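You operate a simulated robot arm through the tools that you are given. There is no shell and no other tool.

You run a simulated two-armed robot. Do the job below in one go: nothing can be reset, and whatever is moved stays where it is left.

JOB
Test the red bobbin on the tester; set it on the pad the display names.
Fine: tester slider in, press the green button, tester slider out before lifting it; GOOD or HOLD pad. Leave the other bobbins.

The check looks at the end state, three seconds after you hand in, the way a careful person would. Anything else that was tipped, shoved, dropped, spilled or broken makes it a failure.

ROBOT AND FRAMES
Two 6-joint arms with two-finger parallel grippers on one trunk that stands fixed in place. Base frame: the origin is at the foot of the trunk, x ahead of it, y to its left, z up. Units: mm, degrees, N and s.
The left shoulder is at [80, 216, 1584], the right one opposite. With the tool pointing down near the work surface each hand reaches from about 100 to 620 mm from the base axis, measured 20 degrees to its own side. Payload 3.43 kg a hand.
The TCP of each hand is the grasp point between the finger pads, 30 mm short of the fingertips. In the tool frame z runs along the fingers and y along their closing line. Largest opening 94 mm; finger width 28, thickness 10; the body of the gripper, 50 by 96 mm, starts 55 mm behind the TCP.
Orientation is told as [roll, pitch, yaw] about the base's x, y, z axes, in that order, counted from this pose: with the fingers straight down and closing along the base's y, the tool's x points along the base's -x, its y along +y and its z along -z.

CONTROLS
- The arms move only by the tool play_rows. It takes "left_rows", "right_rows" or both (then of equal length, played together; a hand with none holds still); each is a list of rows, each an object of numbers (a shift or turn left out is 0, a gripper value left out holds the last): "grip": the opening, from 0 (shut) to 1 (fully open); "x", "y", "z": the shift along the tool's x, y, z in units of 20 mm (1.0 is 20 mm); "ax", "ay", "az": the turn, a rotation vector about the tool's x, y, z in units of 6 degrees (1.0 is 6 degrees). In form: [{"grip": .., "x": .., "y": .., "z": .., "ax": .., "ay": .., "az": ..}, ...]. A call has 1 to 20 rows; each row shifts and turns the commanded pose from where the row before left it, along the tool's axes as they then stand. A call with a number of a shift or a turn outside -1 to 1 is refused whole. Rows are played at 5 a second. More than 50 mm and 8.6 degrees between two rows, or a gripper value outside its range, and nothing of the call is played. Where a pose cannot be reached the arm comes as near as it can. A force on the tool above 40 N (or 10 N above the force at the start of the call, whichever is more), or a blocked arm, ends the call early, and 0.2 s more pass. Each finger travels about 72 mm/s and halts on what it meets, pressing with about 21 N; the grip force reading is that of the motor and also rises with nothing between the fingers. The clock runs only during rows and for 0.2 s after the last one: add rows that do not move to give the fingers time. The reply holds the time, the measured pose of the TCP, the force on the tool along the base axes, the opening and the grip force, in the units named above and with some noise, with the torque about the TCP (base axes, N m) and any sound that the robot's microphone picked up, and new pictures: "show" is both (left out), scene, wrist or none (wrist: the cameras of the hands that moved).
- Cameras (640 x 400 px; columns grow to the right, rows downward): "scene" is now at [101.2, 6.3, 1733.3]; the picture's right is [0.08, -1.00, 0.00], its down [-0.82, -0.07, -0.56] and it looks along [0.56, 0.05, -0.83] (base axes); focal length 375 px, centre (320, 200). "left" rides on the left gripper at [76, -14, -102] in its tool frame; the picture's right is [0.18, 0.98, 0.00], its down [-0.75, 0.14, -0.64] and it looks along [-0.63, 0.12, 0.77] (tool axes); focal length 243 px, centre (320, 200). "right" rides on the right gripper at [76, 14, -102] in its tool frame; the picture's right is [-0.18, 0.98, 0.00], its down [-0.75, -0.14, -0.64] and it looks along [-0.63, -0.12, 0.77] (tool axes); focal length 243 px, centre (320, 200). There is no depth. A picture from a camera that has moved, and an enlarged one, comes with that camera's place and axes in the base frame and with its lens.
- move_column(by): slides the trunk up (or, below 0, down) by that many mm; the arms and the scene camera ride with it, the base frame stays. It gives what a move gives, with no picture.
- aim_head(pan, tilt): turns the head with the scene camera to pan (to the left, within 86 degrees either way) and tilt (down, from -29 to 69), counted from straight ahead of the robot. It gives what a move gives, and a new picture of the scene camera.
- enlarge(camera, box): a new picture of the part [left, top, right, bottom] of that camera's present view, enlarged. No time passes.
- finish_job(): hands the job in; it is judged then, once.

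Places have to be worked out from the pictures, the camera data and where the tool is seen. Open the grippers and draw the arms clear of the work before you hand the job in, unless the task says otherwise.

The tools are called after "Call:" as name(argument=value, ...) on one line, values as JSON. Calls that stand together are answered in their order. play_rows: Moves the arms, as the interface text tells. Its arguments: {"type":"object","properties":{"left_rows":{"type":"array","items":{"type":"object","properties":{"grip":{"type":"number"},"x":{"type":"number"},"y":{"type":"number"},"z":{"type":"number"},"ax":{"type":"number"},"ay":{"type":"number"},"az":{"type":"number"}}}},"right_rows":{"type":"array","items":{"type":"object","properties":{"grip":{"type":"number"},"x":{"type":"number"},"y":{"type":"number"},"z":{"type":"number"},"ax":{"type":"number"},"ay":{"type":"number"},"az":{"type":"number"}}}},"show":{"type":"string","enum":["both","scene","wrist","none"]}},"required":[]} The other tools are called the same way: move_column (by) moves the trunk up or down; aim_head (pan, tilt) turns the head that bears the scene camera; enlarge (camera, box) takes an enlarged picture of a part of a camera's view; finish_job () hands the job in.

At the start:

```text
t: 0.0
left_eef_pos: [531.8, 287.6, 1048.2]
left_tcp_rot: [-0.1, 0.0, 0.1]
left_contact_force: [0.3, 0.2, -0.7]
left_ft_torque: [0.02, -0.04, -0.03]
left_gripper_width: 93.9
left_gripper_force: 0.1
right_eef_pos: [583.6, -256.8, 1048.3]
right_tcp_rot: [0.0, 0.0, 0.0]
right_contact_force: [0.2, 0.4, 0.1]
right_ft_torque: [-0.02, 0.0, -0.01]
right_gripper_width: 93.9
right_gripper_force: 0.0
trunk travel left (down, up): [-814.0, 26.0]
head pan, tilt (commanded): [4.8, 55.8]
```

scene: 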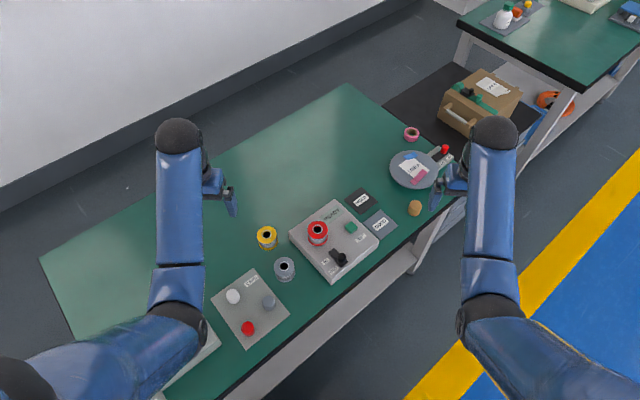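
right: 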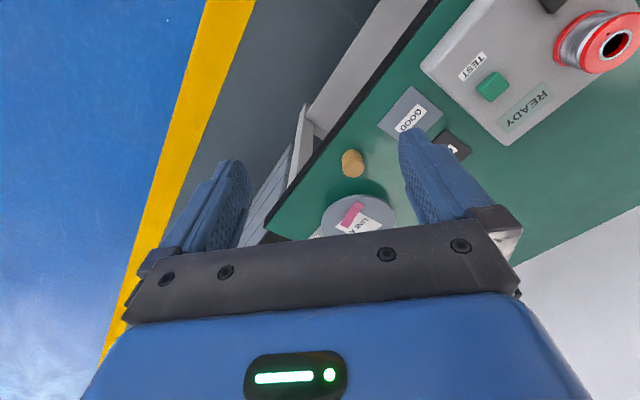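
left: 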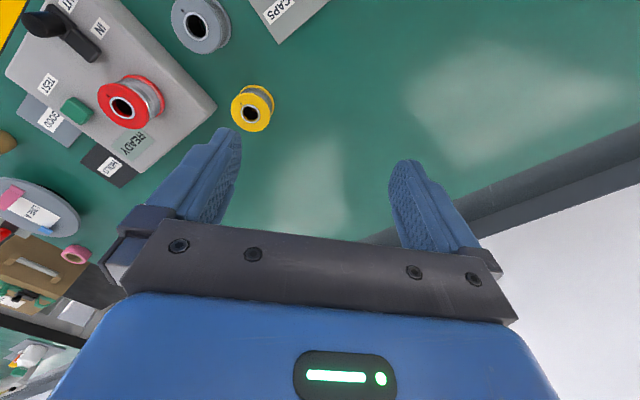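

I'll start by looking closely at the tester and the pads in the scene view before any motion.

Call:
enlarge(camera="scene", box=[240, 170, 420, 300])

Call:
enlarge(camera="left", box=[0, 0, 300, 200])

Call:
enlarge(camera="right", box=[340, 0, 640, 200])

```text
3.08 times, centred on (330, 235) of scene
camera zoom: at [101.2, 6.3, 1733.3], right [0.08, -1.0, 0.0], down [-0.82, -0.07, -0.56], along [0.56, 0.05, -0.83], focal length 1153 px, centre (289, 92)
```

zoom: 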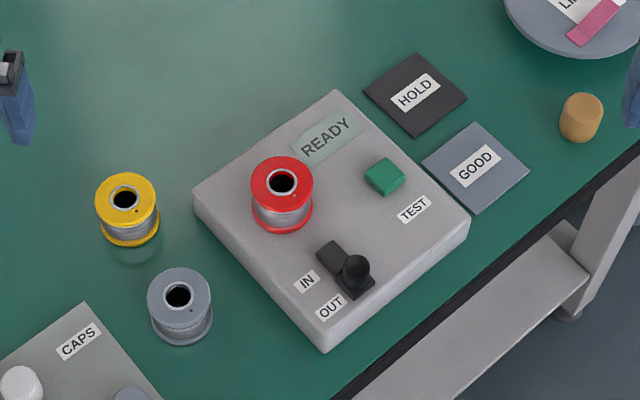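

```text
2.00 times, centred on (150, 100) of left
camera zoom: at [456.0, 273.7, 1151.2], right [-0.18, 0.98, 0.0], down [0.75, 0.14, 0.64], along [0.63, 0.12, -0.77], focal length 485 px, centre (660, 400)
```

zoom: 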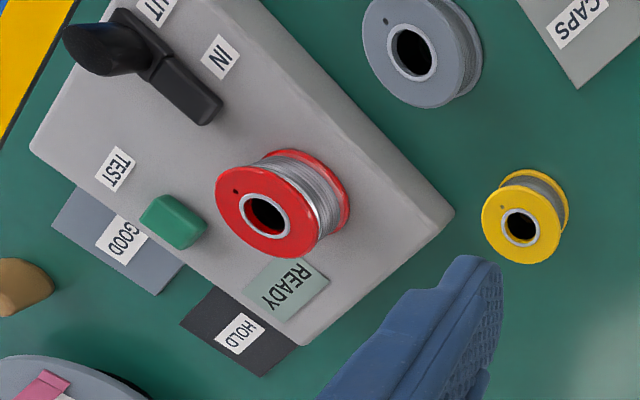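

```text
2.00 times, centred on (490, 100) of right
camera zoom: at [507.2, -243.8, 1150.7], right [0.18, 0.98, 0.0], down [0.75, -0.14, 0.64], along [0.63, -0.12, -0.77], focal length 485 px, centre (-20, 400)
```

zoom: 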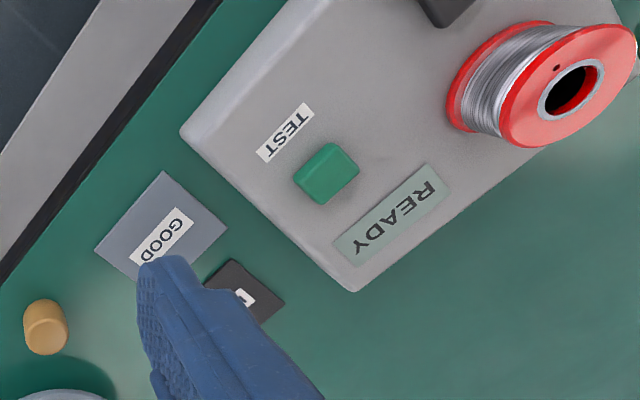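

The red bobbin already sits on the tester, with its top near (602, 54, 850). The slider knob is at OUT near (530, -20), the green button near (637, -38, 810), and the pads at x about 680–760, which is beyond reach at this trunk height. I'll raise both hands first so I can lower the trunk for more reach.

Call:
play_rows(left_rows=[{"z": -1}, {"z": -1}, {"z": -1}, {"z": -1}, {"z": -1}, {"z": -1}, {"z": -1}, {"z": -1}, {"z": -1}, {"z": -1}], right_rows=[{"z": -1}, {"z": -1}, {"z": -1}, {"z": -1}, {"z": -1}, {"z": -1}, {"z": -1}, {"z": -1}, {"z": -1}, {"z": -1}], show="both")

```text
t: 2.2
left_eef_pos: [615.3, 301.8, 1103.2]
left_tcp_rot: [-0.1, -0.1, 0.1]
left_contact_force: [0.1, -0.8, 0.6]
left_ft_torque: [-0.02, 0.03, 0.0]
left_gripper_width: 93.9
left_gripper_force: 0.1
left hand out of reach, approached as far as the arm can: row 1, 2, 3, 4, 5, 6, 7, 8, 9, 10
right_eef_pos: [669.6, -264.5, 1155.0]
right_tcp_rot: [0.1, 0.0, 0.0]
right_contact_force: [0.5, 0.3, -0.3]
right_ft_torque: [0.0, 0.0, 0.01]
right_gripper_width: 94.0
right_gripper_force: 0.0
right hand out of reach, approached as far as the arm can: row 2, 3, 4, 5, 6, 7, 8, 9, 10
trunk travel left (down, up): [-814.0, 26.0]
head pan, tilt (commanded): [4.8, 55.8]
camera scene: at [102.2, 6.3, 1733.1], right [0.08, -1.0, 0.0], down [-0.82, -0.07, -0.56], along [0.56, 0.05, -0.83], focal length 375 px, centre (320, 200)
camera right: at [592.6, -251.9, 1256.6], right [0.18, 0.98, 0.0], down [0.75, -0.14, 0.64], along [0.63, -0.12, -0.77], focal length 243 px, centre (320, 200)
camera left: at [540.2, 287.4, 1205.9], right [-0.18, 0.98, 0.0], down [0.75, 0.14, 0.64], along [0.63, 0.12, -0.77], focal length 243 px, centre (320, 200)
```

scene: 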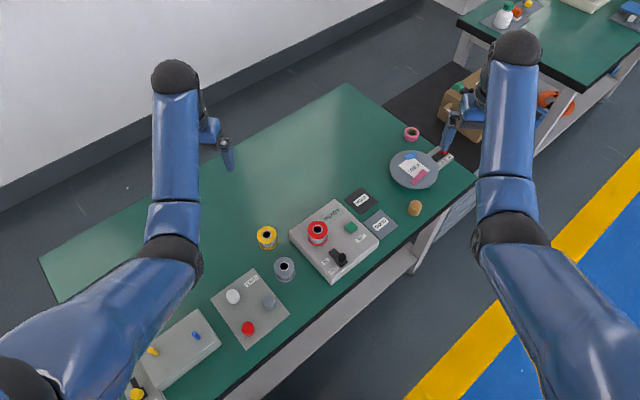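
right: 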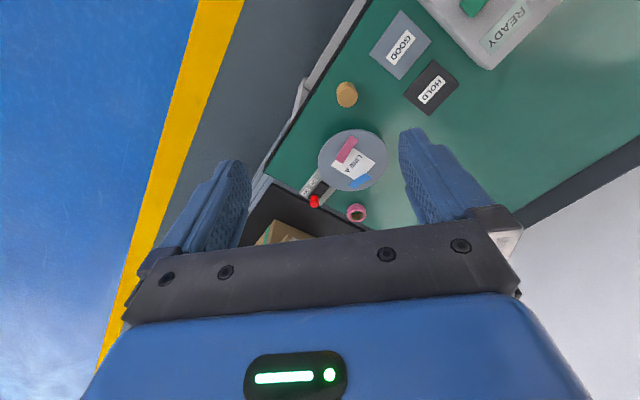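
left: 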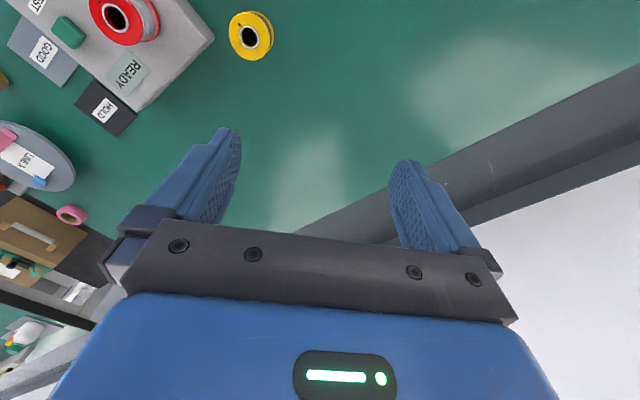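

With the tools pointing down, the hands can't go much higher at this radius, so the arms have an upper limit relative to the trunk. A moderate lowering of 150 mm keeps everything well above the table and improves the forward reach for the tester work.

Call:
move_column(by=-150)

```text
t: 4.0
left_eef_pos: [616.6, 300.8, 955.5]
left_tcp_rot: [-0.1, -0.1, 0.0]
left_contact_force: [-0.3, 0.6, 0.0]
left_ft_torque: [-0.01, 0.02, 0.0]
left_gripper_width: 94.1
left_gripper_force: 0.2
right_eef_pos: [668.3, -264.9, 1004.6]
right_tcp_rot: [0.0, -0.1, -0.1]
right_contact_force: [0.8, -0.7, 0.7]
right_ft_torque: [0.03, 0.01, -0.06]
right_gripper_width: 93.9
right_gripper_force: 0.1
trunk travel left (down, up): [-664.0, 176.0]
head pan, tilt (commanded): [4.8, 55.8]
```

The trunk is down 150 mm and both hands are clear of the table. I'll re-aim the head at the tester to get a closer view of the slider, button and bobbin.

Call:
aim_head(pan=0, tilt=53)

Call:
enlarge(camera="scene", box=[250, 150, 410, 250])

```text
t: 4.6
left_eef_pos: [615.2, 300.3, 954.2]
left_tcp_rot: [0.0, 0.1, 0.0]
left_contact_force: [0.6, 0.5, 0.8]
left_ft_torque: [0.01, 0.01, 0.0]
left_gripper_width: 93.9
left_gripper_force: 0.1
right_eef_pos: [668.0, -266.2, 1005.1]
right_tcp_rot: [0.0, -0.1, 0.1]
right_contact_force: [-0.2, -0.3, 0.7]
right_ft_torque: [-0.02, -0.02, -0.01]
right_gripper_width: 94.1
right_gripper_force: 0.0
trunk travel left (down, up): [-664.0, 176.0]
head pan, tilt (commanded): [0.0, 53.0]
camera scene: at [104.3, 0.4, 1586.8], right [0.0, -1.0, 0.0], down [-0.8, 0.0, -0.6], along [0.6, 0.0, -0.8], focal length 375 px, centre (320, 200)
```

scene: 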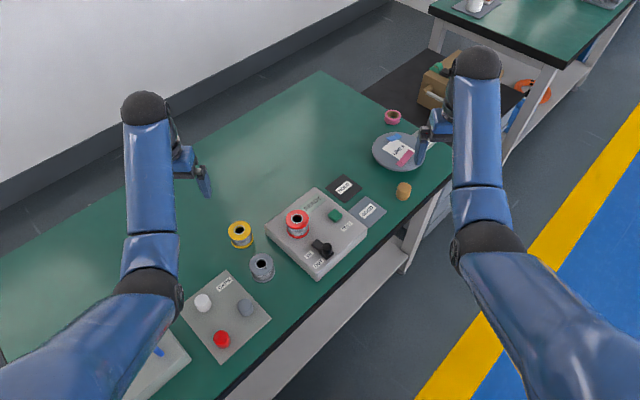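

```text
4.00 times, centred on (330, 200) of scene
camera zoom: at [104.3, 0.4, 1586.8], right [0.0, -1.0, 0.0], down [-0.8, 0.0, -0.6], along [0.6, 0.0, -0.8], focal length 1499 px, centre (280, 200)
```

zoom: 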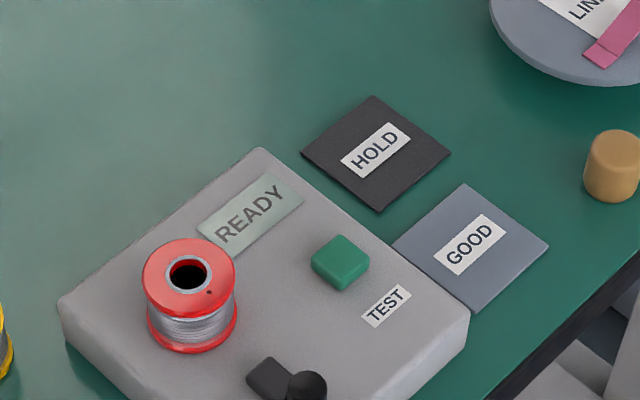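

Now I'll zoom in on the slider itself.

Call:
enlarge(camera="scene", box=[260, 200, 380, 275])

Call:
enlarge(camera="left", box=[0, 0, 240, 150])

Call:
enlarge(camera="right", box=[340, 0, 640, 200])

```text
5.33 times, centred on (320, 238) of scene
camera zoom: at [104.3, 0.4, 1586.8], right [0.0, -1.0, 0.0], down [-0.8, 0.0, -0.6], along [0.6, 0.0, -0.8], focal length 1999 px, centre (320, 0)
```

zoom: 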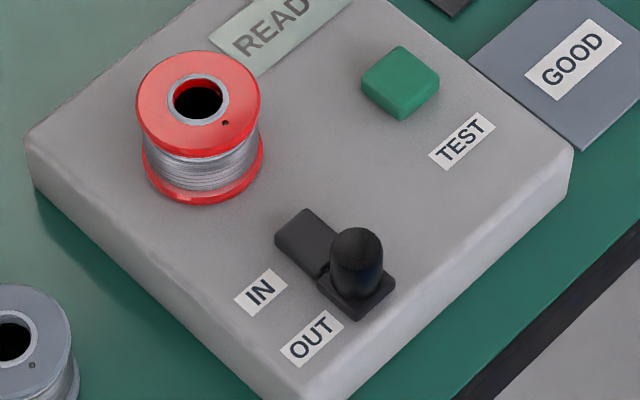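

```text
2.67 times, centred on (120, 75) of left
camera zoom: at [539.5, 287.4, 1056.3], right [-0.18, 0.98, 0.0], down [0.75, 0.14, 0.64], along [0.63, 0.12, -0.77], focal length 647 px, centre (853, 533)
```

zoom: 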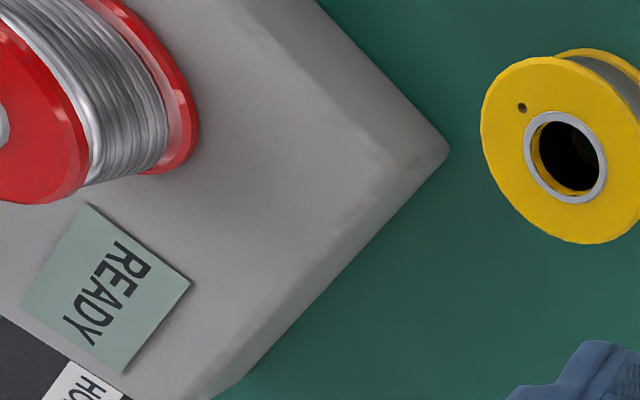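

```text
2.00 times, centred on (490, 100) of right
camera zoom: at [591.8, -251.9, 1107.0], right [0.18, 0.98, 0.0], down [0.75, -0.14, 0.64], along [0.63, -0.12, -0.77], focal length 485 px, centre (-20, 400)
```

zoom: 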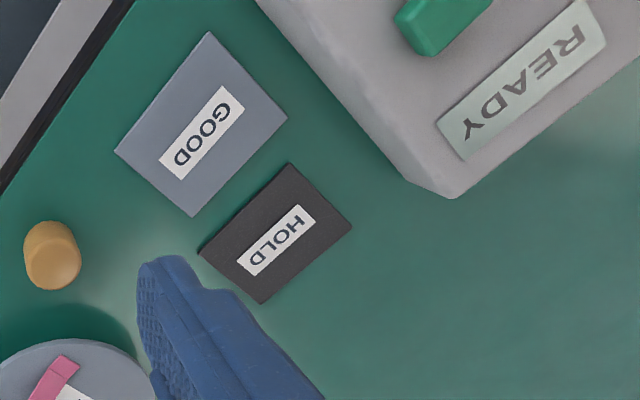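

This view is clear. The slider knob is a post near (537, -16), about 23 mm across with its top near z≈840, and it slides along the (1,1) diagonal toward the bobbin for IN. The button is near (642, -37, 812). I'll bring the right hand down to about z 905 and check that it tracks the command.

Call:
play_rows(right_rows=[{"z": 1}, {"z": 1}, {"z": 1}, {"z": 1}, {"z": 1}], show="none")

```text
t: 5.8
left_eef_pos: [616.4, 301.8, 954.0]
left_tcp_rot: [0.1, -0.1, 0.0]
left_contact_force: [0.0, -0.5, 0.3]
left_ft_torque: [-0.02, 0.01, 0.0]
left_gripper_width: 94.0
left_gripper_force: 0.1
right_eef_pos: [668.6, -265.0, 902.2]
right_tcp_rot: [-0.1, -0.1, 0.0]
right_contact_force: [0.0, 0.7, -0.5]
right_ft_torque: [0.01, 0.02, 0.0]
right_gripper_width: 94.1
right_gripper_force: 0.1
trunk travel left (down, up): [-664.0, 176.0]
head pan, tilt (commanded): [0.0, 53.0]
```

The hand tracks the command. Next I'll turn the right tool by -45° so the fingers close along the slide direction.

Call:
play_rows(right_rows=[{"az": 1}, {"az": 1}, {"az": 1}, {"az": 1}, {"az": 1}, {"az": 1}, {"az": 1}, {"az": 0.5}], show="none")

```text
t: 7.6
left_eef_pos: [615.2, 301.4, 954.1]
left_tcp_rot: [0.0, 0.0, 0.0]
left_contact_force: [0.1, -0.2, 0.9]
left_ft_torque: [0.0, -0.01, -0.05]
left_gripper_width: 94.1
left_gripper_force: 0.1
right_eef_pos: [669.0, -265.9, 905.6]
right_tcp_rot: [0.1, -0.1, -45.1]
right_contact_force: [-1.2, 1.0, -0.2]
right_ft_torque: [0.0, 0.01, 0.01]
right_gripper_width: 94.0
right_gripper_force: 0.1
trunk travel left (down, up): [-664.0, 176.0]
head pan, tilt (commanded): [0.0, 53.0]
```

The tool is now at yaw -45. I'll traverse to above the slider knob at about z 905, with the fingertips at 875 so they clear everything, and narrow the gripper to about 50 mm.

Call:
play_rows(right_rows=[{"x": 0.96, "y": 0.3, "grip": 0.55}, {"x": 0.96, "y": 0.3}, {"x": 0.96, "y": 0.3}, {"x": 0.96, "y": 0.3}, {"x": 0.96, "y": 0.3}, {"x": 0.96, "y": 0.3}, {"x": 0.96, "y": 0.3}, {"x": 0.96, "y": 0.3}, {"x": 0.96, "y": 0.3}, {"x": 0.96, "y": 0.3}, {"x": 0.96, "y": 0.3}, {"x": 0.96, "y": 0.3}, {"x": 0.96, "y": 0.3}, {"x": 0.96, "y": 0.3}], show="both")

```text
t: 10.6
left_eef_pos: [615.3, 302.4, 954.0]
left_tcp_rot: [0.0, -0.1, 0.0]
left_contact_force: [0.0, -0.5, 0.5]
left_ft_torque: [0.01, -0.05, -0.03]
left_gripper_width: 93.7
left_gripper_force: 0.0
right_eef_pos: [537.7, -16.3, 904.3]
right_tcp_rot: [0.0, -0.1, -44.9]
right_contact_force: [0.4, 0.0, 0.2]
right_ft_torque: [0.0, 0.01, 0.01]
right_gripper_width: 51.7
right_gripper_force: 0.0
trunk travel left (down, up): [-664.0, 176.0]
head pan, tilt (commanded): [0.0, 53.0]
camera scene: at [104.1, 1.0, 1586.8], right [0.0, -1.0, 0.0], down [-0.8, 0.0, -0.6], along [0.6, 0.0, -0.8], focal length 375 px, centre (320, 200)
camera right: at [492.9, 47.5, 1006.1], right [0.83, 0.56, 0.0], down [0.43, -0.63, 0.64], along [0.36, -0.53, -0.77], focal length 243 px, centre (320, 200)
```

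scene: 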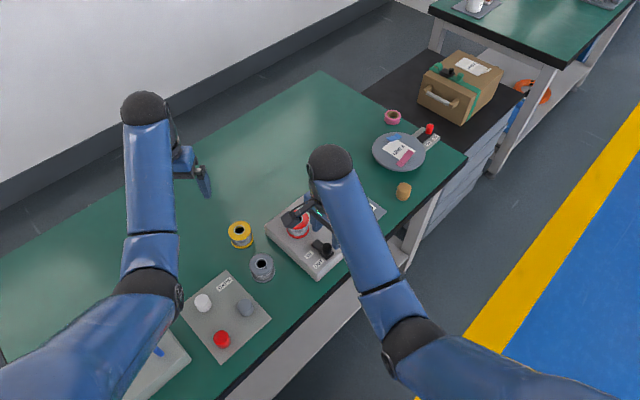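
right: 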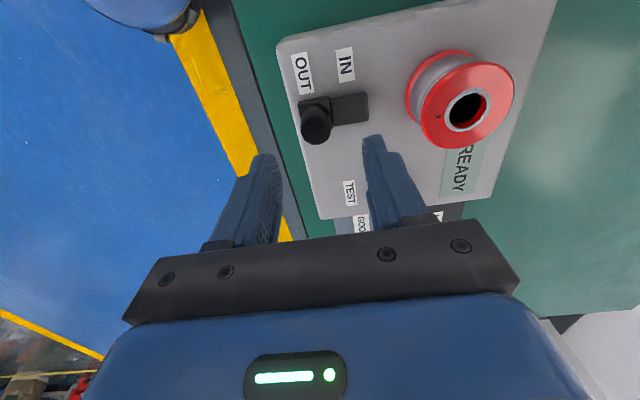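

The hand is above the knob. I'll enlarge the wrist view and the scene to refine the knob's location.

Call:
enlarge(camera="right", box=[240, 30, 440, 155])

Call:
enlarge(camera="scene", box=[260, 180, 380, 255])

```text
3.20 times, centred on (340, 92) of right
camera zoom: at [492.9, 47.5, 1006.1], right [0.83, 0.56, 0.0], down [0.43, -0.63, 0.64], along [0.36, -0.53, -0.77], focal length 776 px, centre (256, 544)
```

zoom: 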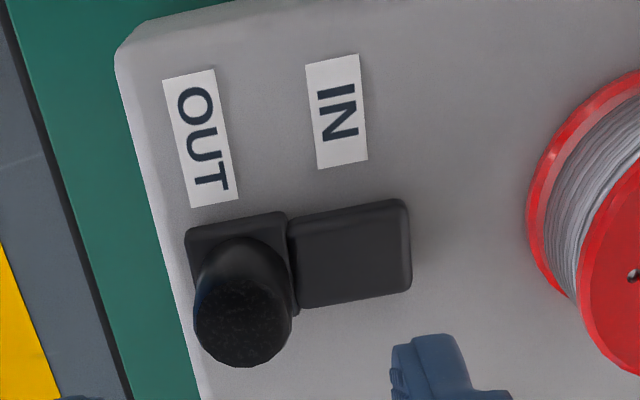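

```text
5.33 times, centred on (320, 218) of scene
camera zoom: at [104.1, 1.0, 1586.8], right [0.0, -1.0, 0.0], down [-0.8, 0.0, -0.6], along [0.6, 0.0, -0.8], focal length 1999 px, centre (320, 107)
```

zoom: 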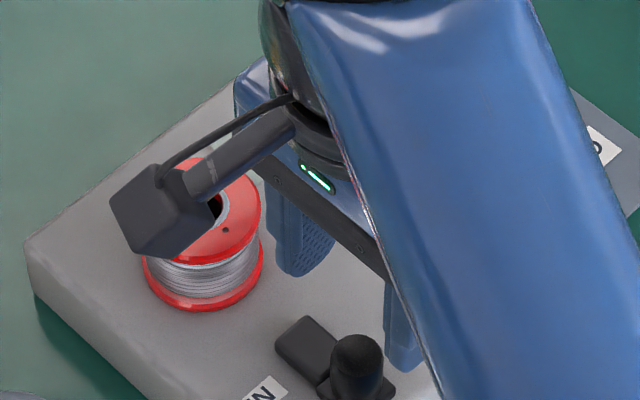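

The wrist view puts the knob about 4 mm to the tool's +x side, near (533, -15), comfortably between the fingers. I'll shift slightly and descend to TCP z≈845, with the fingertips at about 815 above the rail.

Call:
play_rows(right_rows=[{"x": 0.2, "z": 0.8}, {"z": 0.8}, {"z": 0.6}, {"z": 0.4}, {"z": 0.35}, {}], show="both")

```text
t: 12.0
left_eef_pos: [615.6, 302.1, 953.7]
left_tcp_rot: [-0.1, -0.1, -0.1]
left_contact_force: [0.5, -0.1, 0.2]
left_ft_torque: [0.03, 0.0, -0.04]
left_gripper_width: 93.8
left_gripper_force: 0.1
right_eef_pos: [536.3, -12.4, 846.2]
right_tcp_rot: [0.1, -0.2, -45.0]
right_contact_force: [0.7, 0.7, 1.5]
right_ft_torque: [0.04, 0.01, 0.01]
right_gripper_width: 51.6
right_gripper_force: 0.0
trunk travel left (down, up): [-664.0, 176.0]
head pan, tilt (commanded): [0.0, 53.0]
camera scene: at [104.0, 0.4, 1586.8], right [0.0, -1.0, 0.0], down [-0.8, 0.0, -0.6], along [0.6, 0.0, -0.8], focal length 375 px, centre (320, 200)
camera right: at [491.2, 50.2, 947.9], right [0.82, 0.57, 0.0], down [0.43, -0.63, 0.64], along [0.36, -0.53, -0.77], focal length 243 px, centre (320, 200)
```

scene: 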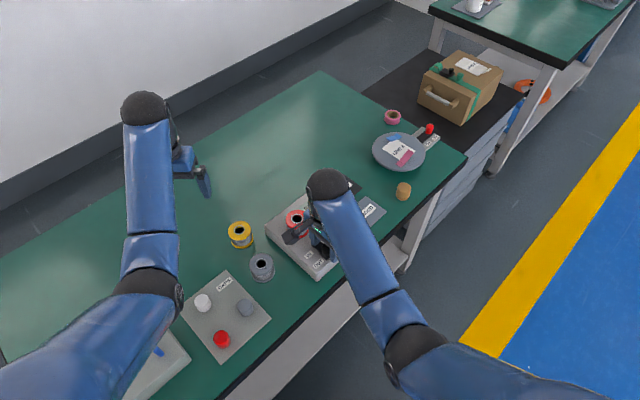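
right: 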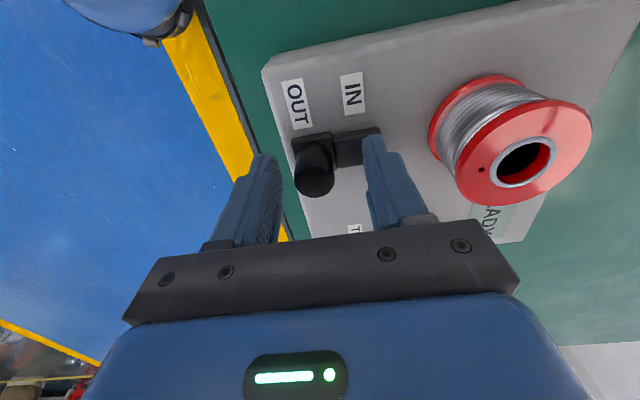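

Call:
enlarge(camera="right", box=[220, 100, 460, 250])

Call:
enlarge(camera="scene", box=[260, 200, 380, 275])

```text
2.67 times, centred on (340, 175) of right
camera zoom: at [491.2, 50.2, 947.9], right [0.82, 0.57, 0.0], down [0.43, -0.63, 0.64], along [0.36, -0.53, -0.77], focal length 647 px, centre (267, 267)
```

zoom: 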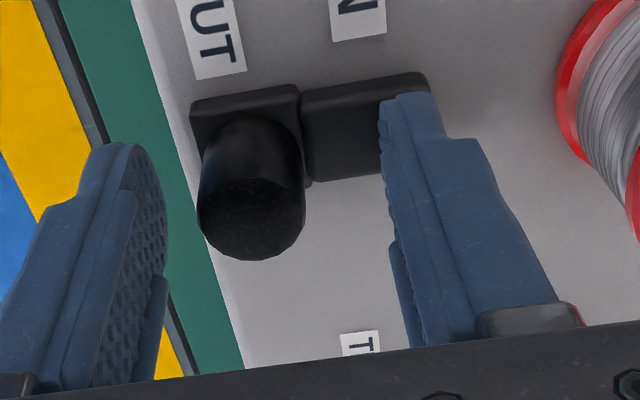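

```text
5.33 times, centred on (320, 238) of scene
camera zoom: at [104.0, 0.4, 1586.8], right [0.0, -1.0, 0.0], down [-0.8, 0.0, -0.6], along [0.6, 0.0, -0.8], focal length 1999 px, centre (320, 0)
```

zoom: 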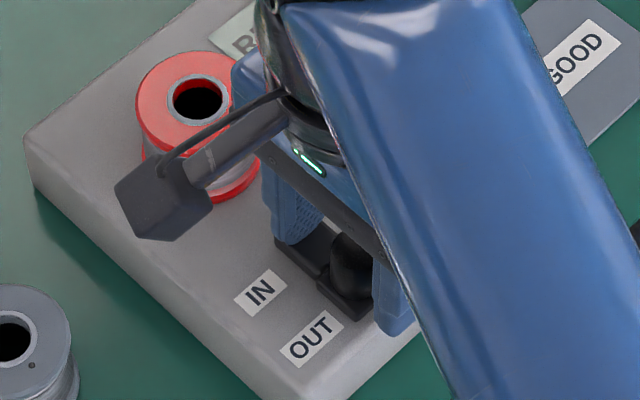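

The knob is centred between the fingers and the fingertips are above the rail. I'll close to about 26 mm around the knob, still loose, and push along tool +y (IN) in small steps while watching the force.

Call:
play_rows(right_rows=[{"grip": 0.28}, {}, {"y": 0.2}, {"y": 0.2}, {"y": 0.2}, {"y": 0.2}, {}], show="wrist")

```text
t: 13.6
left_eef_pos: [615.3, 300.8, 954.1]
left_tcp_rot: [0.1, -0.1, -0.1]
left_contact_force: [1.2, 0.2, -0.5]
left_ft_torque: [0.01, -0.01, 0.02]
left_gripper_width: 94.0
left_gripper_force: 0.1
right_eef_pos: [546.5, -2.1, 846.8]
right_tcp_rot: [0.1, -0.1, -45.0]
right_contact_force: [0.6, -1.3, 3.2]
right_ft_torque: [0.01, -0.04, -0.05]
right_gripper_width: 26.7
right_gripper_force: 0.4
trunk travel left (down, up): [-664.0, 176.0]
head pan, tilt (commanded): [0.0, 53.0]
camera right: at [502.0, 60.8, 947.9], right [0.83, 0.56, 0.0], down [0.43, -0.63, 0.64], along [0.36, -0.53, -0.77], focal length 243 px, centre (320, 200)
```

right: 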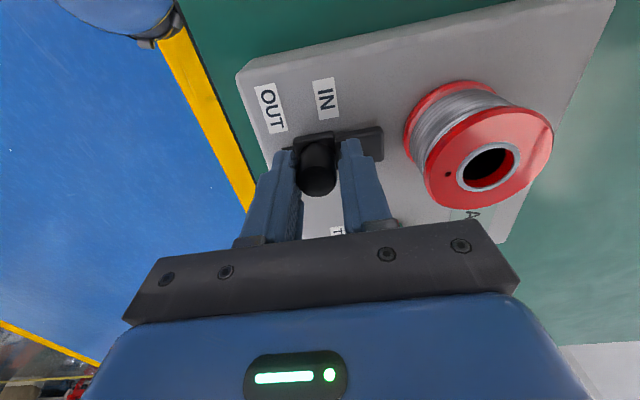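

The knob is moving with the fingers at low force. I'll keep pushing IN.

Call:
play_rows(right_rows=[{"y": 0.2}, {"y": 0.2}, {"y": 0.15}, {}], show="wrist")

Call:
enlarge(camera="right", box=[220, 60, 420, 210])

```text
t: 14.6
left_eef_pos: [614.5, 300.1, 954.0]
left_tcp_rot: [0.0, -0.1, 0.0]
left_contact_force: [-0.2, 0.1, 0.3]
left_ft_torque: [0.0, -0.02, 0.02]
left_gripper_width: 94.0
left_gripper_force: 0.1
right_eef_pos: [553.6, 4.3, 846.8]
right_tcp_rot: [0.0, -0.2, -45.0]
right_contact_force: [-3.9, -6.1, 4.4]
right_ft_torque: [-0.06, 0.13, 0.02]
right_gripper_width: 27.2
right_gripper_force: 0.8
trunk travel left (down, up): [-664.0, 176.0]
head pan, tilt (commanded): [0.0, 53.0]
camera right: at [508.6, 68.2, 948.0], right [0.83, 0.56, 0.0], down [0.43, -0.63, 0.64], along [0.36, -0.53, -0.77], focal length 243 px, centre (320, 200)
```

right: 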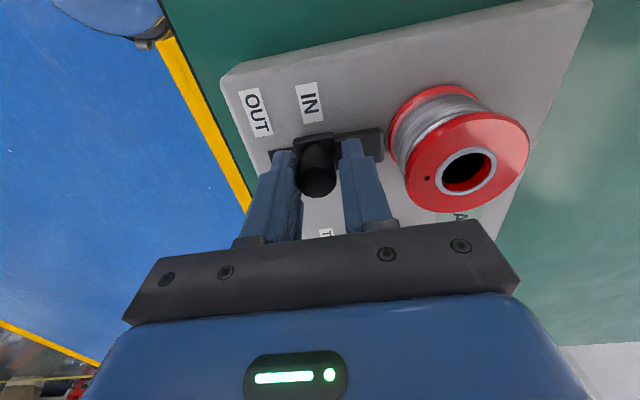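

```text
2.67 times, centred on (320, 135) of right
camera zoom: at [508.6, 68.2, 948.0], right [0.83, 0.56, 0.0], down [0.43, -0.63, 0.64], along [0.36, -0.53, -0.77], focal length 647 px, centre (320, 373)
```

zoom: 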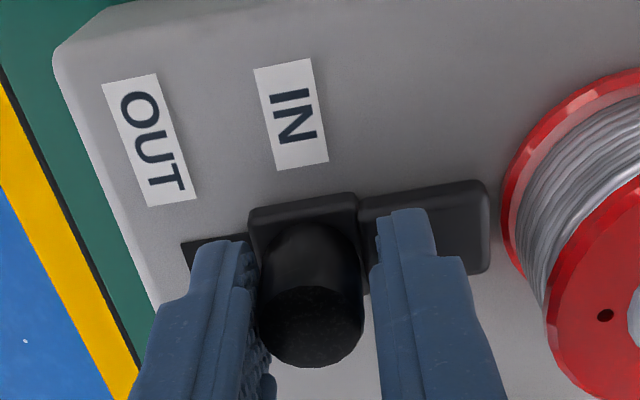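

The slider and its tongue have moved about 25 mm toward the bobbin, and the resisting force is now about 7 N. I'll push on in 2 mm steps to find whether this is the end stop.

Call:
play_rows(right_rows=[{"y": 0.1}, {}], show="none")

```text
t: 15.2
left_eef_pos: [614.5, 301.0, 954.9]
left_tcp_rot: [0.1, -0.1, -0.1]
left_contact_force: [-0.3, 0.5, 0.5]
left_ft_torque: [-0.01, 0.04, -0.01]
left_gripper_width: 94.0
left_gripper_force: 0.0
right_eef_pos: [554.2, 5.4, 847.0]
right_tcp_rot: [0.2, -0.1, -45.0]
right_contact_force: [-5.9, -8.7, 2.6]
right_ft_torque: [-0.29, 0.17, 0.03]
right_gripper_width: 31.8
right_gripper_force: 4.8
trunk travel left (down, up): [-664.0, 176.0]
head pan, tilt (commanded): [0.0, 53.0]
```

The gripper is being spread to 31.8 mm, so the knob seems to be resisting. I'll check the pictures.

Call:
enlarge(camera="right", box=[220, 60, 460, 210])

Call:
enlarge(camera="scene", box=[260, 180, 380, 255])

```text
2.67 times, centred on (340, 135) of right
camera zoom: at [509.9, 69.9, 948.0], right [0.83, 0.56, 0.0], down [0.43, -0.63, 0.64], along [0.36, -0.53, -0.77], focal length 647 px, centre (267, 373)
```

zoom: 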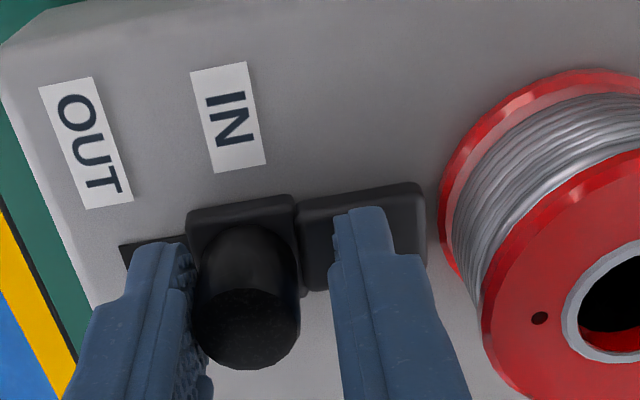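

```text
5.33 times, centred on (320, 218) of scene
camera zoom: at [102.3, -1.3, 1586.9], right [0.0, -1.0, 0.0], down [-0.8, 0.0, -0.6], along [0.6, 0.0, -0.8], focal length 1999 px, centre (320, 107)
```

zoom: 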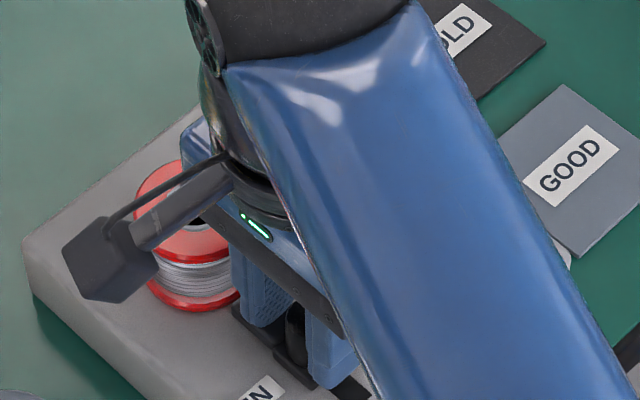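

The knob has not moved any further: it reads (550, 4) in both pictures, after about 26 mm of travel. It is at its IN stop. I'll back off slightly, open the fingers and lift clear to check.

Call:
play_rows(right_rows=[{"y": -0.12}, {"grip": 0.42}, {}, {"z": -0.5}, {"z": -1}, {"z": -1}, {"z": -0.6}], show="both")

Call:
enlarge(camera="right", box=[220, 20, 460, 170])

```text
t: 16.8
left_eef_pos: [615.0, 301.1, 954.2]
left_tcp_rot: [0.1, 0.0, 0.0]
left_contact_force: [-0.1, 0.3, 0.9]
left_ft_torque: [0.02, 0.04, 0.01]
left_gripper_width: 94.0
left_gripper_force: 0.0
right_eef_pos: [552.7, 5.9, 907.3]
right_tcp_rot: [0.0, -0.1, -44.9]
right_contact_force: [0.3, 0.6, 0.3]
right_ft_torque: [0.02, 0.02, 0.02]
right_gripper_width: 39.4
right_gripper_force: 0.0
trunk travel left (down, up): [-664.0, 176.0]
head pan, tilt (commanded): [0.0, 53.0]
camera scene: at [104.5, 0.5, 1586.8], right [0.0, -1.0, 0.0], down [-0.8, 0.0, -0.6], along [0.6, 0.0, -0.8], focal length 375 px, centre (320, 200)
camera right: at [508.2, 69.1, 1009.1], right [0.82, 0.57, 0.0], down [0.43, -0.63, 0.64], along [0.36, -0.53, -0.77], focal length 243 px, centre (320, 200)
```

scene: 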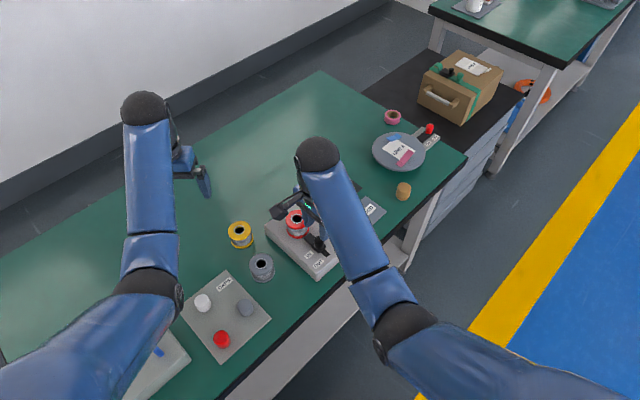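
right: 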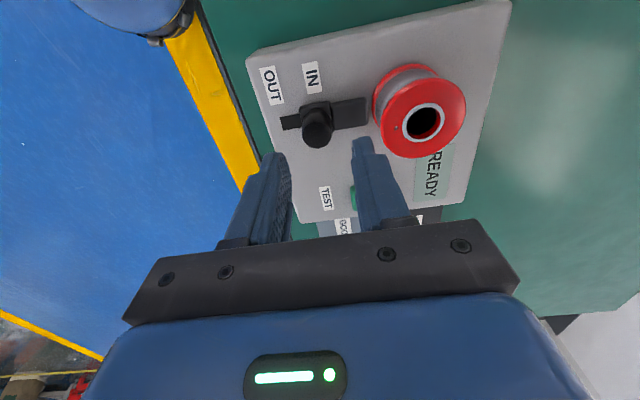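

```text
2.67 times, centred on (340, 95) of right
camera zoom: at [508.2, 69.1, 1009.1], right [0.82, 0.57, 0.0], down [0.43, -0.63, 0.64], along [0.36, -0.53, -0.77], focal length 647 px, centre (267, 480)
```

zoom: 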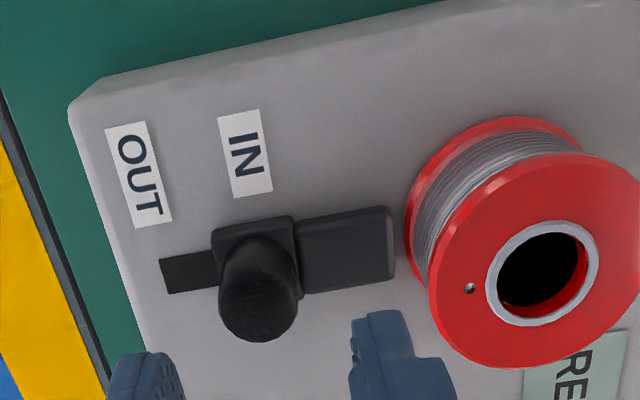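

The slider sits at IN and the bobbin is undisturbed. Next I'll move above the green button, staying at z≈907, and close the fingers to press with.

Call:
play_rows(right_rows=[{"x": -0.92, "y": 0.314, "grip": 0.0}, {"x": -0.92, "y": 0.314}, {"x": -0.92, "y": 0.314}, {"x": -0.92, "y": 0.314}, {"x": -0.92, "y": 0.314}, {}], show="both")

Call:
enlarge(camera="right", box=[220, 50, 460, 200])

Call:
enlarge(camera="scene", box=[260, 170, 380, 245])

```text
t: 18.2
left_eef_pos: [615.7, 301.6, 954.3]
left_tcp_rot: [0.0, -0.1, 0.1]
left_contact_force: [0.5, -0.6, 0.0]
left_ft_torque: [-0.02, -0.02, -0.06]
left_gripper_width: 93.8
left_gripper_force: 0.1
right_eef_pos: [641.4, -36.2, 907.6]
right_tcp_rot: [0.0, -0.1, -45.0]
right_contact_force: [1.1, -0.4, -0.3]
right_ft_torque: [0.02, 0.01, -0.02]
right_gripper_width: 0.1
right_gripper_force: 21.7
trunk travel left (down, up): [-664.0, 176.0]
head pan, tilt (commanded): [0.0, 53.0]
camera scene: at [104.1, 0.5, 1586.8], right [0.0, -1.0, 0.0], down [-0.8, 0.0, -0.6], along [0.6, 0.0, -0.8], focal length 375 px, centre (320, 200)
camera right: at [596.4, 25.7, 1010.4], right [0.82, 0.57, 0.0], down [0.43, -0.63, 0.64], along [0.36, -0.53, -0.77], focal length 243 px, centre (320, 200)
```

scene: 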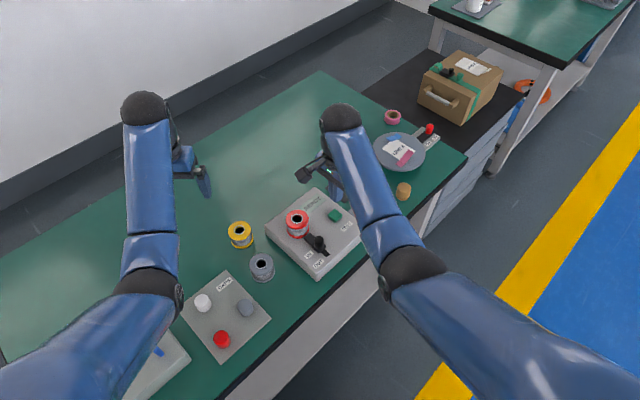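
right: 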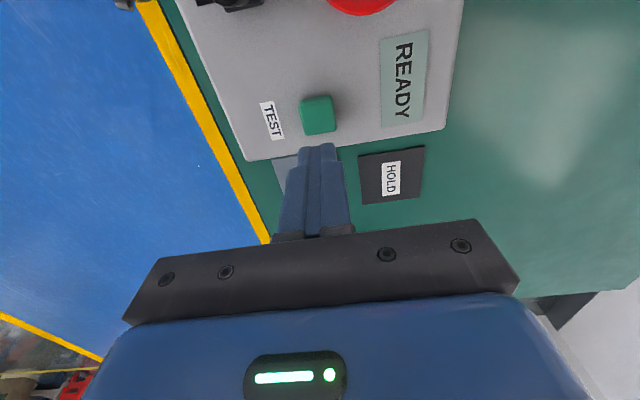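

```text
2.67 times, centred on (340, 125) of right
camera zoom: at [596.4, 25.7, 1010.4], right [0.82, 0.57, 0.0], down [0.43, -0.63, 0.64], along [0.36, -0.53, -0.77], focal length 647 px, centre (267, 400)
```

zoom: 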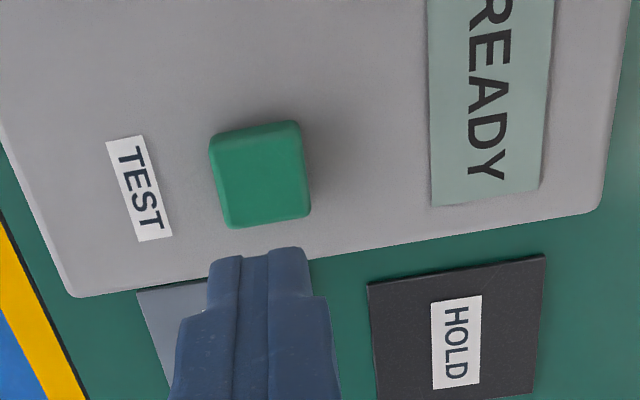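

```text
5.33 times, centred on (320, 208) of scene
camera zoom: at [104.1, 0.5, 1586.8], right [0.0, -1.0, 0.0], down [-0.8, 0.0, -0.6], along [0.6, 0.0, -0.8], focal length 1999 px, centre (320, 160)
```

zoom: 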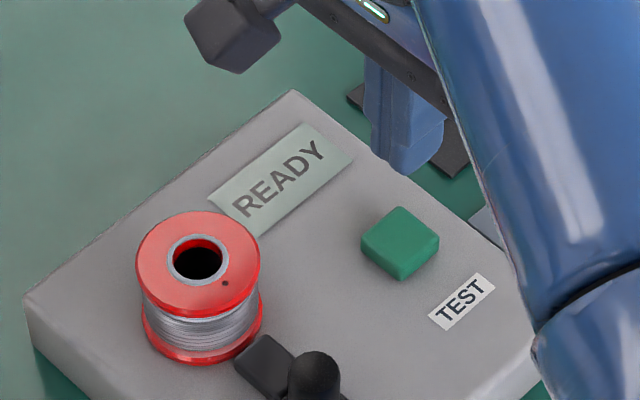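

The wrist view puts the button within about 2 mm of directly under the closed fingertips, with its top near z≈812. I'll descend to just above it, then press in small steps.

Call:
play_rows(right_rows=[{"z": 0.9, "x": 0.0, "y": -0.1}, {"z": 0.9}, {"z": 0.6}, {"z": 0.3}, {"z": 0.1}, {}], show="wrist")

Call:
enlarge(camera="right", box=[220, 50, 460, 200])

Call:
enlarge(camera="scene", box=[260, 170, 380, 245])

```text
t: 19.6
left_eef_pos: [615.2, 301.2, 954.8]
left_tcp_rot: [-0.1, 0.0, 0.0]
left_contact_force: [0.0, -0.6, 0.1]
left_ft_torque: [0.01, 0.0, 0.02]
left_gripper_width: 93.9
left_gripper_force: 0.0
right_eef_pos: [638.6, -38.1, 852.0]
right_tcp_rot: [0.1, -0.1, -45.0]
right_contact_force: [0.0, 0.0, 1.0]
right_ft_torque: [0.01, -0.01, -0.01]
right_gripper_width: 0.0
right_gripper_force: 20.9
trunk travel left (down, up): [-664.0, 176.0]
head pan, tilt (commanded): [0.0, 53.0]
camera right: at [595.3, 24.6, 953.8], right [0.82, 0.57, 0.0], down [0.43, -0.63, 0.64], along [0.36, -0.53, -0.77], focal length 243 px, centre (320, 200)
```

right: 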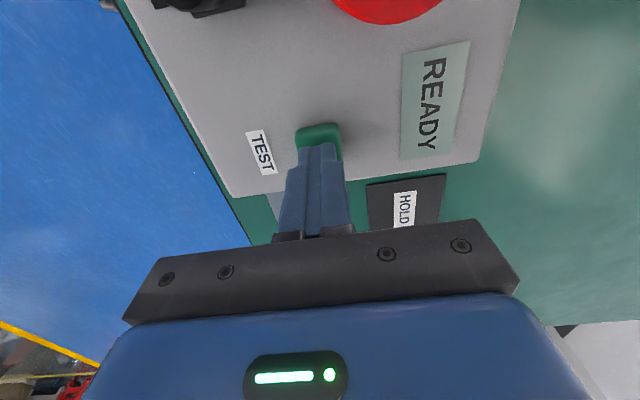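

```text
2.67 times, centred on (340, 125) of right
camera zoom: at [595.3, 24.6, 953.8], right [0.82, 0.57, 0.0], down [0.43, -0.63, 0.64], along [0.36, -0.53, -0.77], focal length 647 px, centre (267, 400)
```

zoom: 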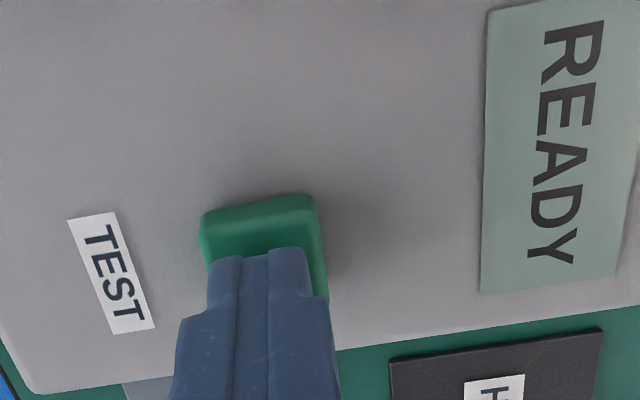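

```text
5.33 times, centred on (320, 208) of scene
camera zoom: at [104.4, 0.5, 1586.8], right [0.0, -1.0, 0.0], down [-0.8, 0.0, -0.6], along [0.6, 0.0, -0.8], focal length 1999 px, centre (320, 160)
```

zoom: 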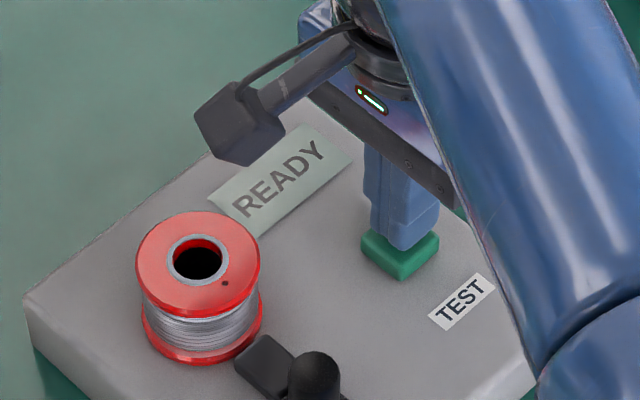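

The fingertips are right over the button, about 10 mm above it. I'll press in 2 mm steps and listen for a click.

Call:
play_rows(right_rows=[{"z": 0.1}, {"z": 0.1}, {"z": 0.1}, {"z": 0.1}, {"z": 0.1}, {}], show="wrist")

```text
t: 21.0
left_eef_pos: [614.8, 301.4, 954.9]
left_tcp_rot: [0.0, -0.1, 0.0]
left_contact_force: [0.9, -0.5, -0.5]
left_ft_torque: [0.0, 0.0, 0.02]
left_gripper_width: 94.0
left_gripper_force: 0.2
right_eef_pos: [639.0, -38.9, 842.3]
right_tcp_rot: [0.2, -0.1, -45.0]
right_contact_force: [-0.2, -1.5, 5.0]
right_ft_torque: [-0.04, 0.06, 0.03]
right_gripper_width: 0.2
right_gripper_force: 21.2
trunk travel left (down, up): [-664.0, 176.0]
head pan, tilt (commanded): [0.0, 53.0]
heard: click
camera right: at [595.5, 24.8, 944.5], right [0.83, 0.56, 0.0], down [0.43, -0.63, 0.64], along [0.36, -0.53, -0.77], focal length 243 px, centre (320, 200)
```

right: 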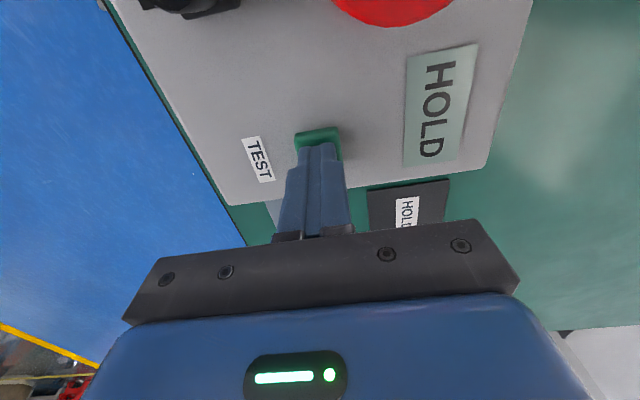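

A click was heard and the display now reads HOLD. I'll lift straight up off the button and read the display again.

Call:
play_rows(right_rows=[{"z": -0.5}, {"z": -1}, {"z": -1}, {"z": -0.75}, {}], show="wrist")

Call:
enlarge(camera="scene", box=[260, 170, 380, 245])

```text
t: 22.2
left_eef_pos: [615.7, 300.5, 953.5]
left_tcp_rot: [-0.1, 0.1, 0.0]
left_contact_force: [0.4, 0.7, 0.7]
left_ft_torque: [-0.02, -0.01, 0.03]
left_gripper_width: 94.0
left_gripper_force: 0.1
right_eef_pos: [639.8, -40.4, 906.0]
right_tcp_rot: [-0.1, -0.1, -45.1]
right_contact_force: [-0.4, 0.3, -0.6]
right_ft_torque: [-0.04, -0.01, -0.01]
right_gripper_width: 0.0
right_gripper_force: 20.6
trunk travel left (down, up): [-664.0, 176.0]
head pan, tilt (commanded): [0.0, 53.0]
camera right: at [595.2, 24.3, 1007.3], right [0.82, 0.57, 0.0], down [0.43, -0.63, 0.64], along [0.36, -0.53, -0.77], focal length 243 px, centre (320, 200)
```

right: 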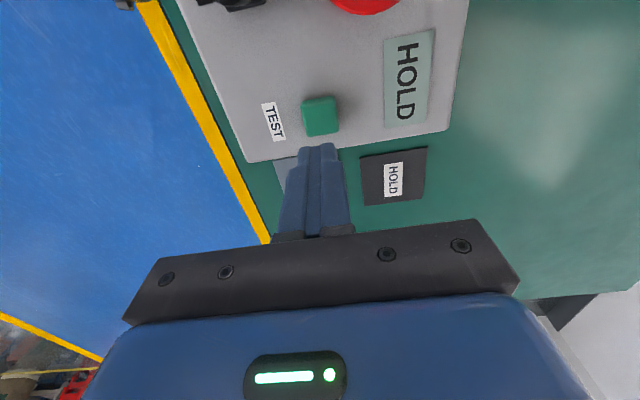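

```text
5.33 times, centred on (320, 208) of scene
camera zoom: at [104.5, 0.5, 1586.8], right [0.0, -1.0, 0.0], down [-0.8, 0.0, -0.6], along [0.6, 0.0, -0.8], focal length 1999 px, centre (320, 160)
```

zoom: 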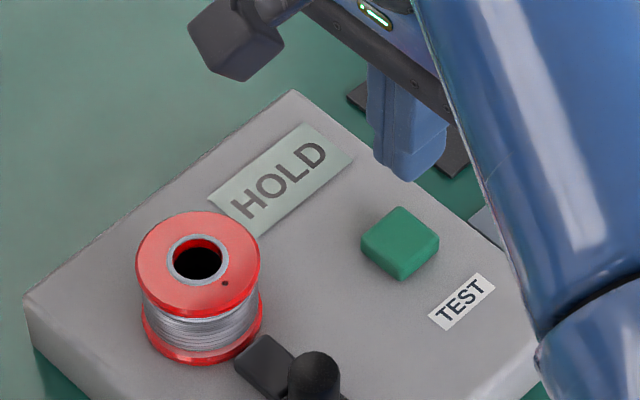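

The display clearly reads HOLD. I'll go back above the slider knob, now near (551, 4), with the fingers about 40 mm apart.

Call:
play_rows(right_rows=[{"x": 0.935, "y": -0.307, "grip": 0.43}, {"x": 0.935, "y": -0.307}, {"x": 0.935, "y": -0.307}, {"x": 0.935, "y": -0.307}, {"x": 0.935, "y": -0.307}, {}], show="wrist")

Call:
enlarge(camera="right", box=[220, 20, 460, 170])

```text
t: 23.6
left_eef_pos: [615.2, 300.3, 953.1]
left_tcp_rot: [0.0, 0.0, 0.0]
left_contact_force: [0.3, 0.0, -0.3]
left_ft_torque: [0.01, 0.0, 0.0]
left_gripper_width: 94.2
left_gripper_force: 0.0
right_eef_pos: [551.1, 6.1, 904.9]
right_tcp_rot: [0.0, 0.0, -44.9]
right_contact_force: [-0.3, 0.3, -0.1]
right_ft_torque: [-0.01, -0.01, 0.03]
right_gripper_width: 40.3
right_gripper_force: 0.1
trunk travel left (down, up): [-664.0, 176.0]
head pan, tilt (commanded): [0.0, 53.0]
camera right: at [507.4, 68.9, 1007.1], right [0.83, 0.56, 0.0], down [0.43, -0.63, 0.64], along [0.36, -0.53, -0.77], focal length 243 px, centre (320, 200)
```

right: 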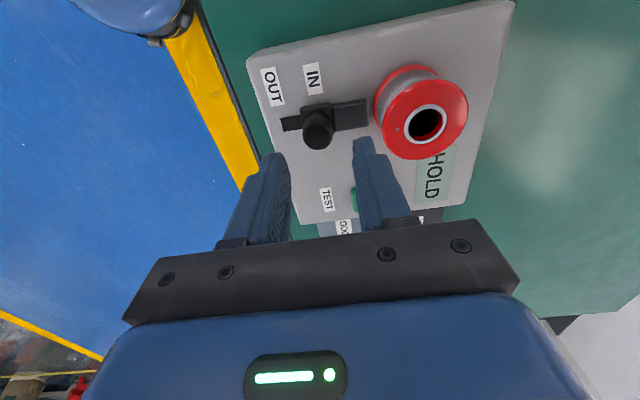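

```text
2.67 times, centred on (340, 95) of right
camera zoom: at [507.4, 68.9, 1007.1], right [0.83, 0.56, 0.0], down [0.43, -0.63, 0.64], along [0.36, -0.53, -0.77], focal length 647 px, centre (267, 480)
```

zoom: 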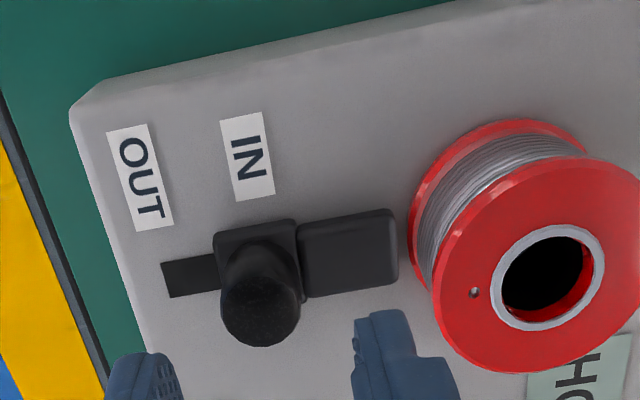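

The knob is centred between the fingers. I'll descend to z≈846, close to about 26 mm, and pull along tool -y (OUT) in small steps.

Call:
play_rows(right_rows=[{"z": 0.9, "y": -0.1}, {"z": 0.9}, {"z": 0.7}, {"z": 0.45}, {}, {"grip": 0.28}, {}, {"y": -0.2}, {"y": -0.2}, {"y": -0.2}, {"y": -0.2}, {}], show="wrist")

Call:
enlarge(camera="right", box=[220, 60, 460, 210])

```text
t: 26.2
left_eef_pos: [615.8, 301.0, 954.0]
left_tcp_rot: [0.0, -0.1, 0.1]
left_contact_force: [-0.2, -0.8, 0.1]
left_ft_torque: [0.0, 0.01, 0.0]
left_gripper_width: 94.2
left_gripper_force: 0.1
right_eef_pos: [537.4, -5.3, 847.7]
right_tcp_rot: [-0.1, -0.2, -45.0]
right_contact_force: [0.5, 0.8, -0.6]
right_ft_torque: [-0.01, -0.04, -0.03]
right_gripper_width: 26.7
right_gripper_force: 0.2
trunk travel left (down, up): [-664.0, 176.0]
head pan, tilt (commanded): [0.0, 53.0]
camera right: at [494.7, 57.6, 949.7], right [0.82, 0.57, 0.0], down [0.43, -0.63, 0.64], along [0.36, -0.53, -0.77], focal length 243 px, centre (320, 200)
```

right: 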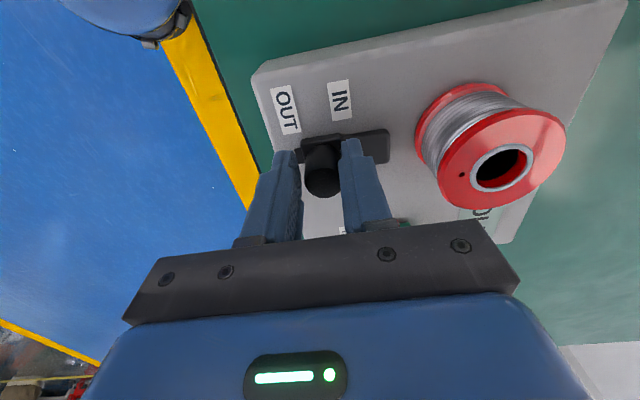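

```text
2.67 times, centred on (340, 135) of right
camera zoom: at [494.7, 57.6, 949.7], right [0.82, 0.57, 0.0], down [0.43, -0.63, 0.64], along [0.36, -0.53, -0.77], focal length 647 px, centre (267, 373)
```

zoom: 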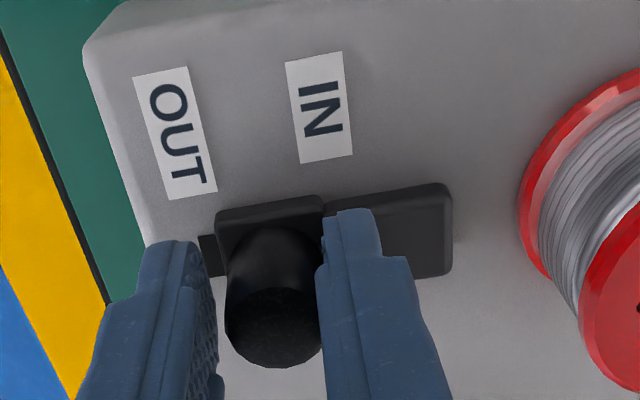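

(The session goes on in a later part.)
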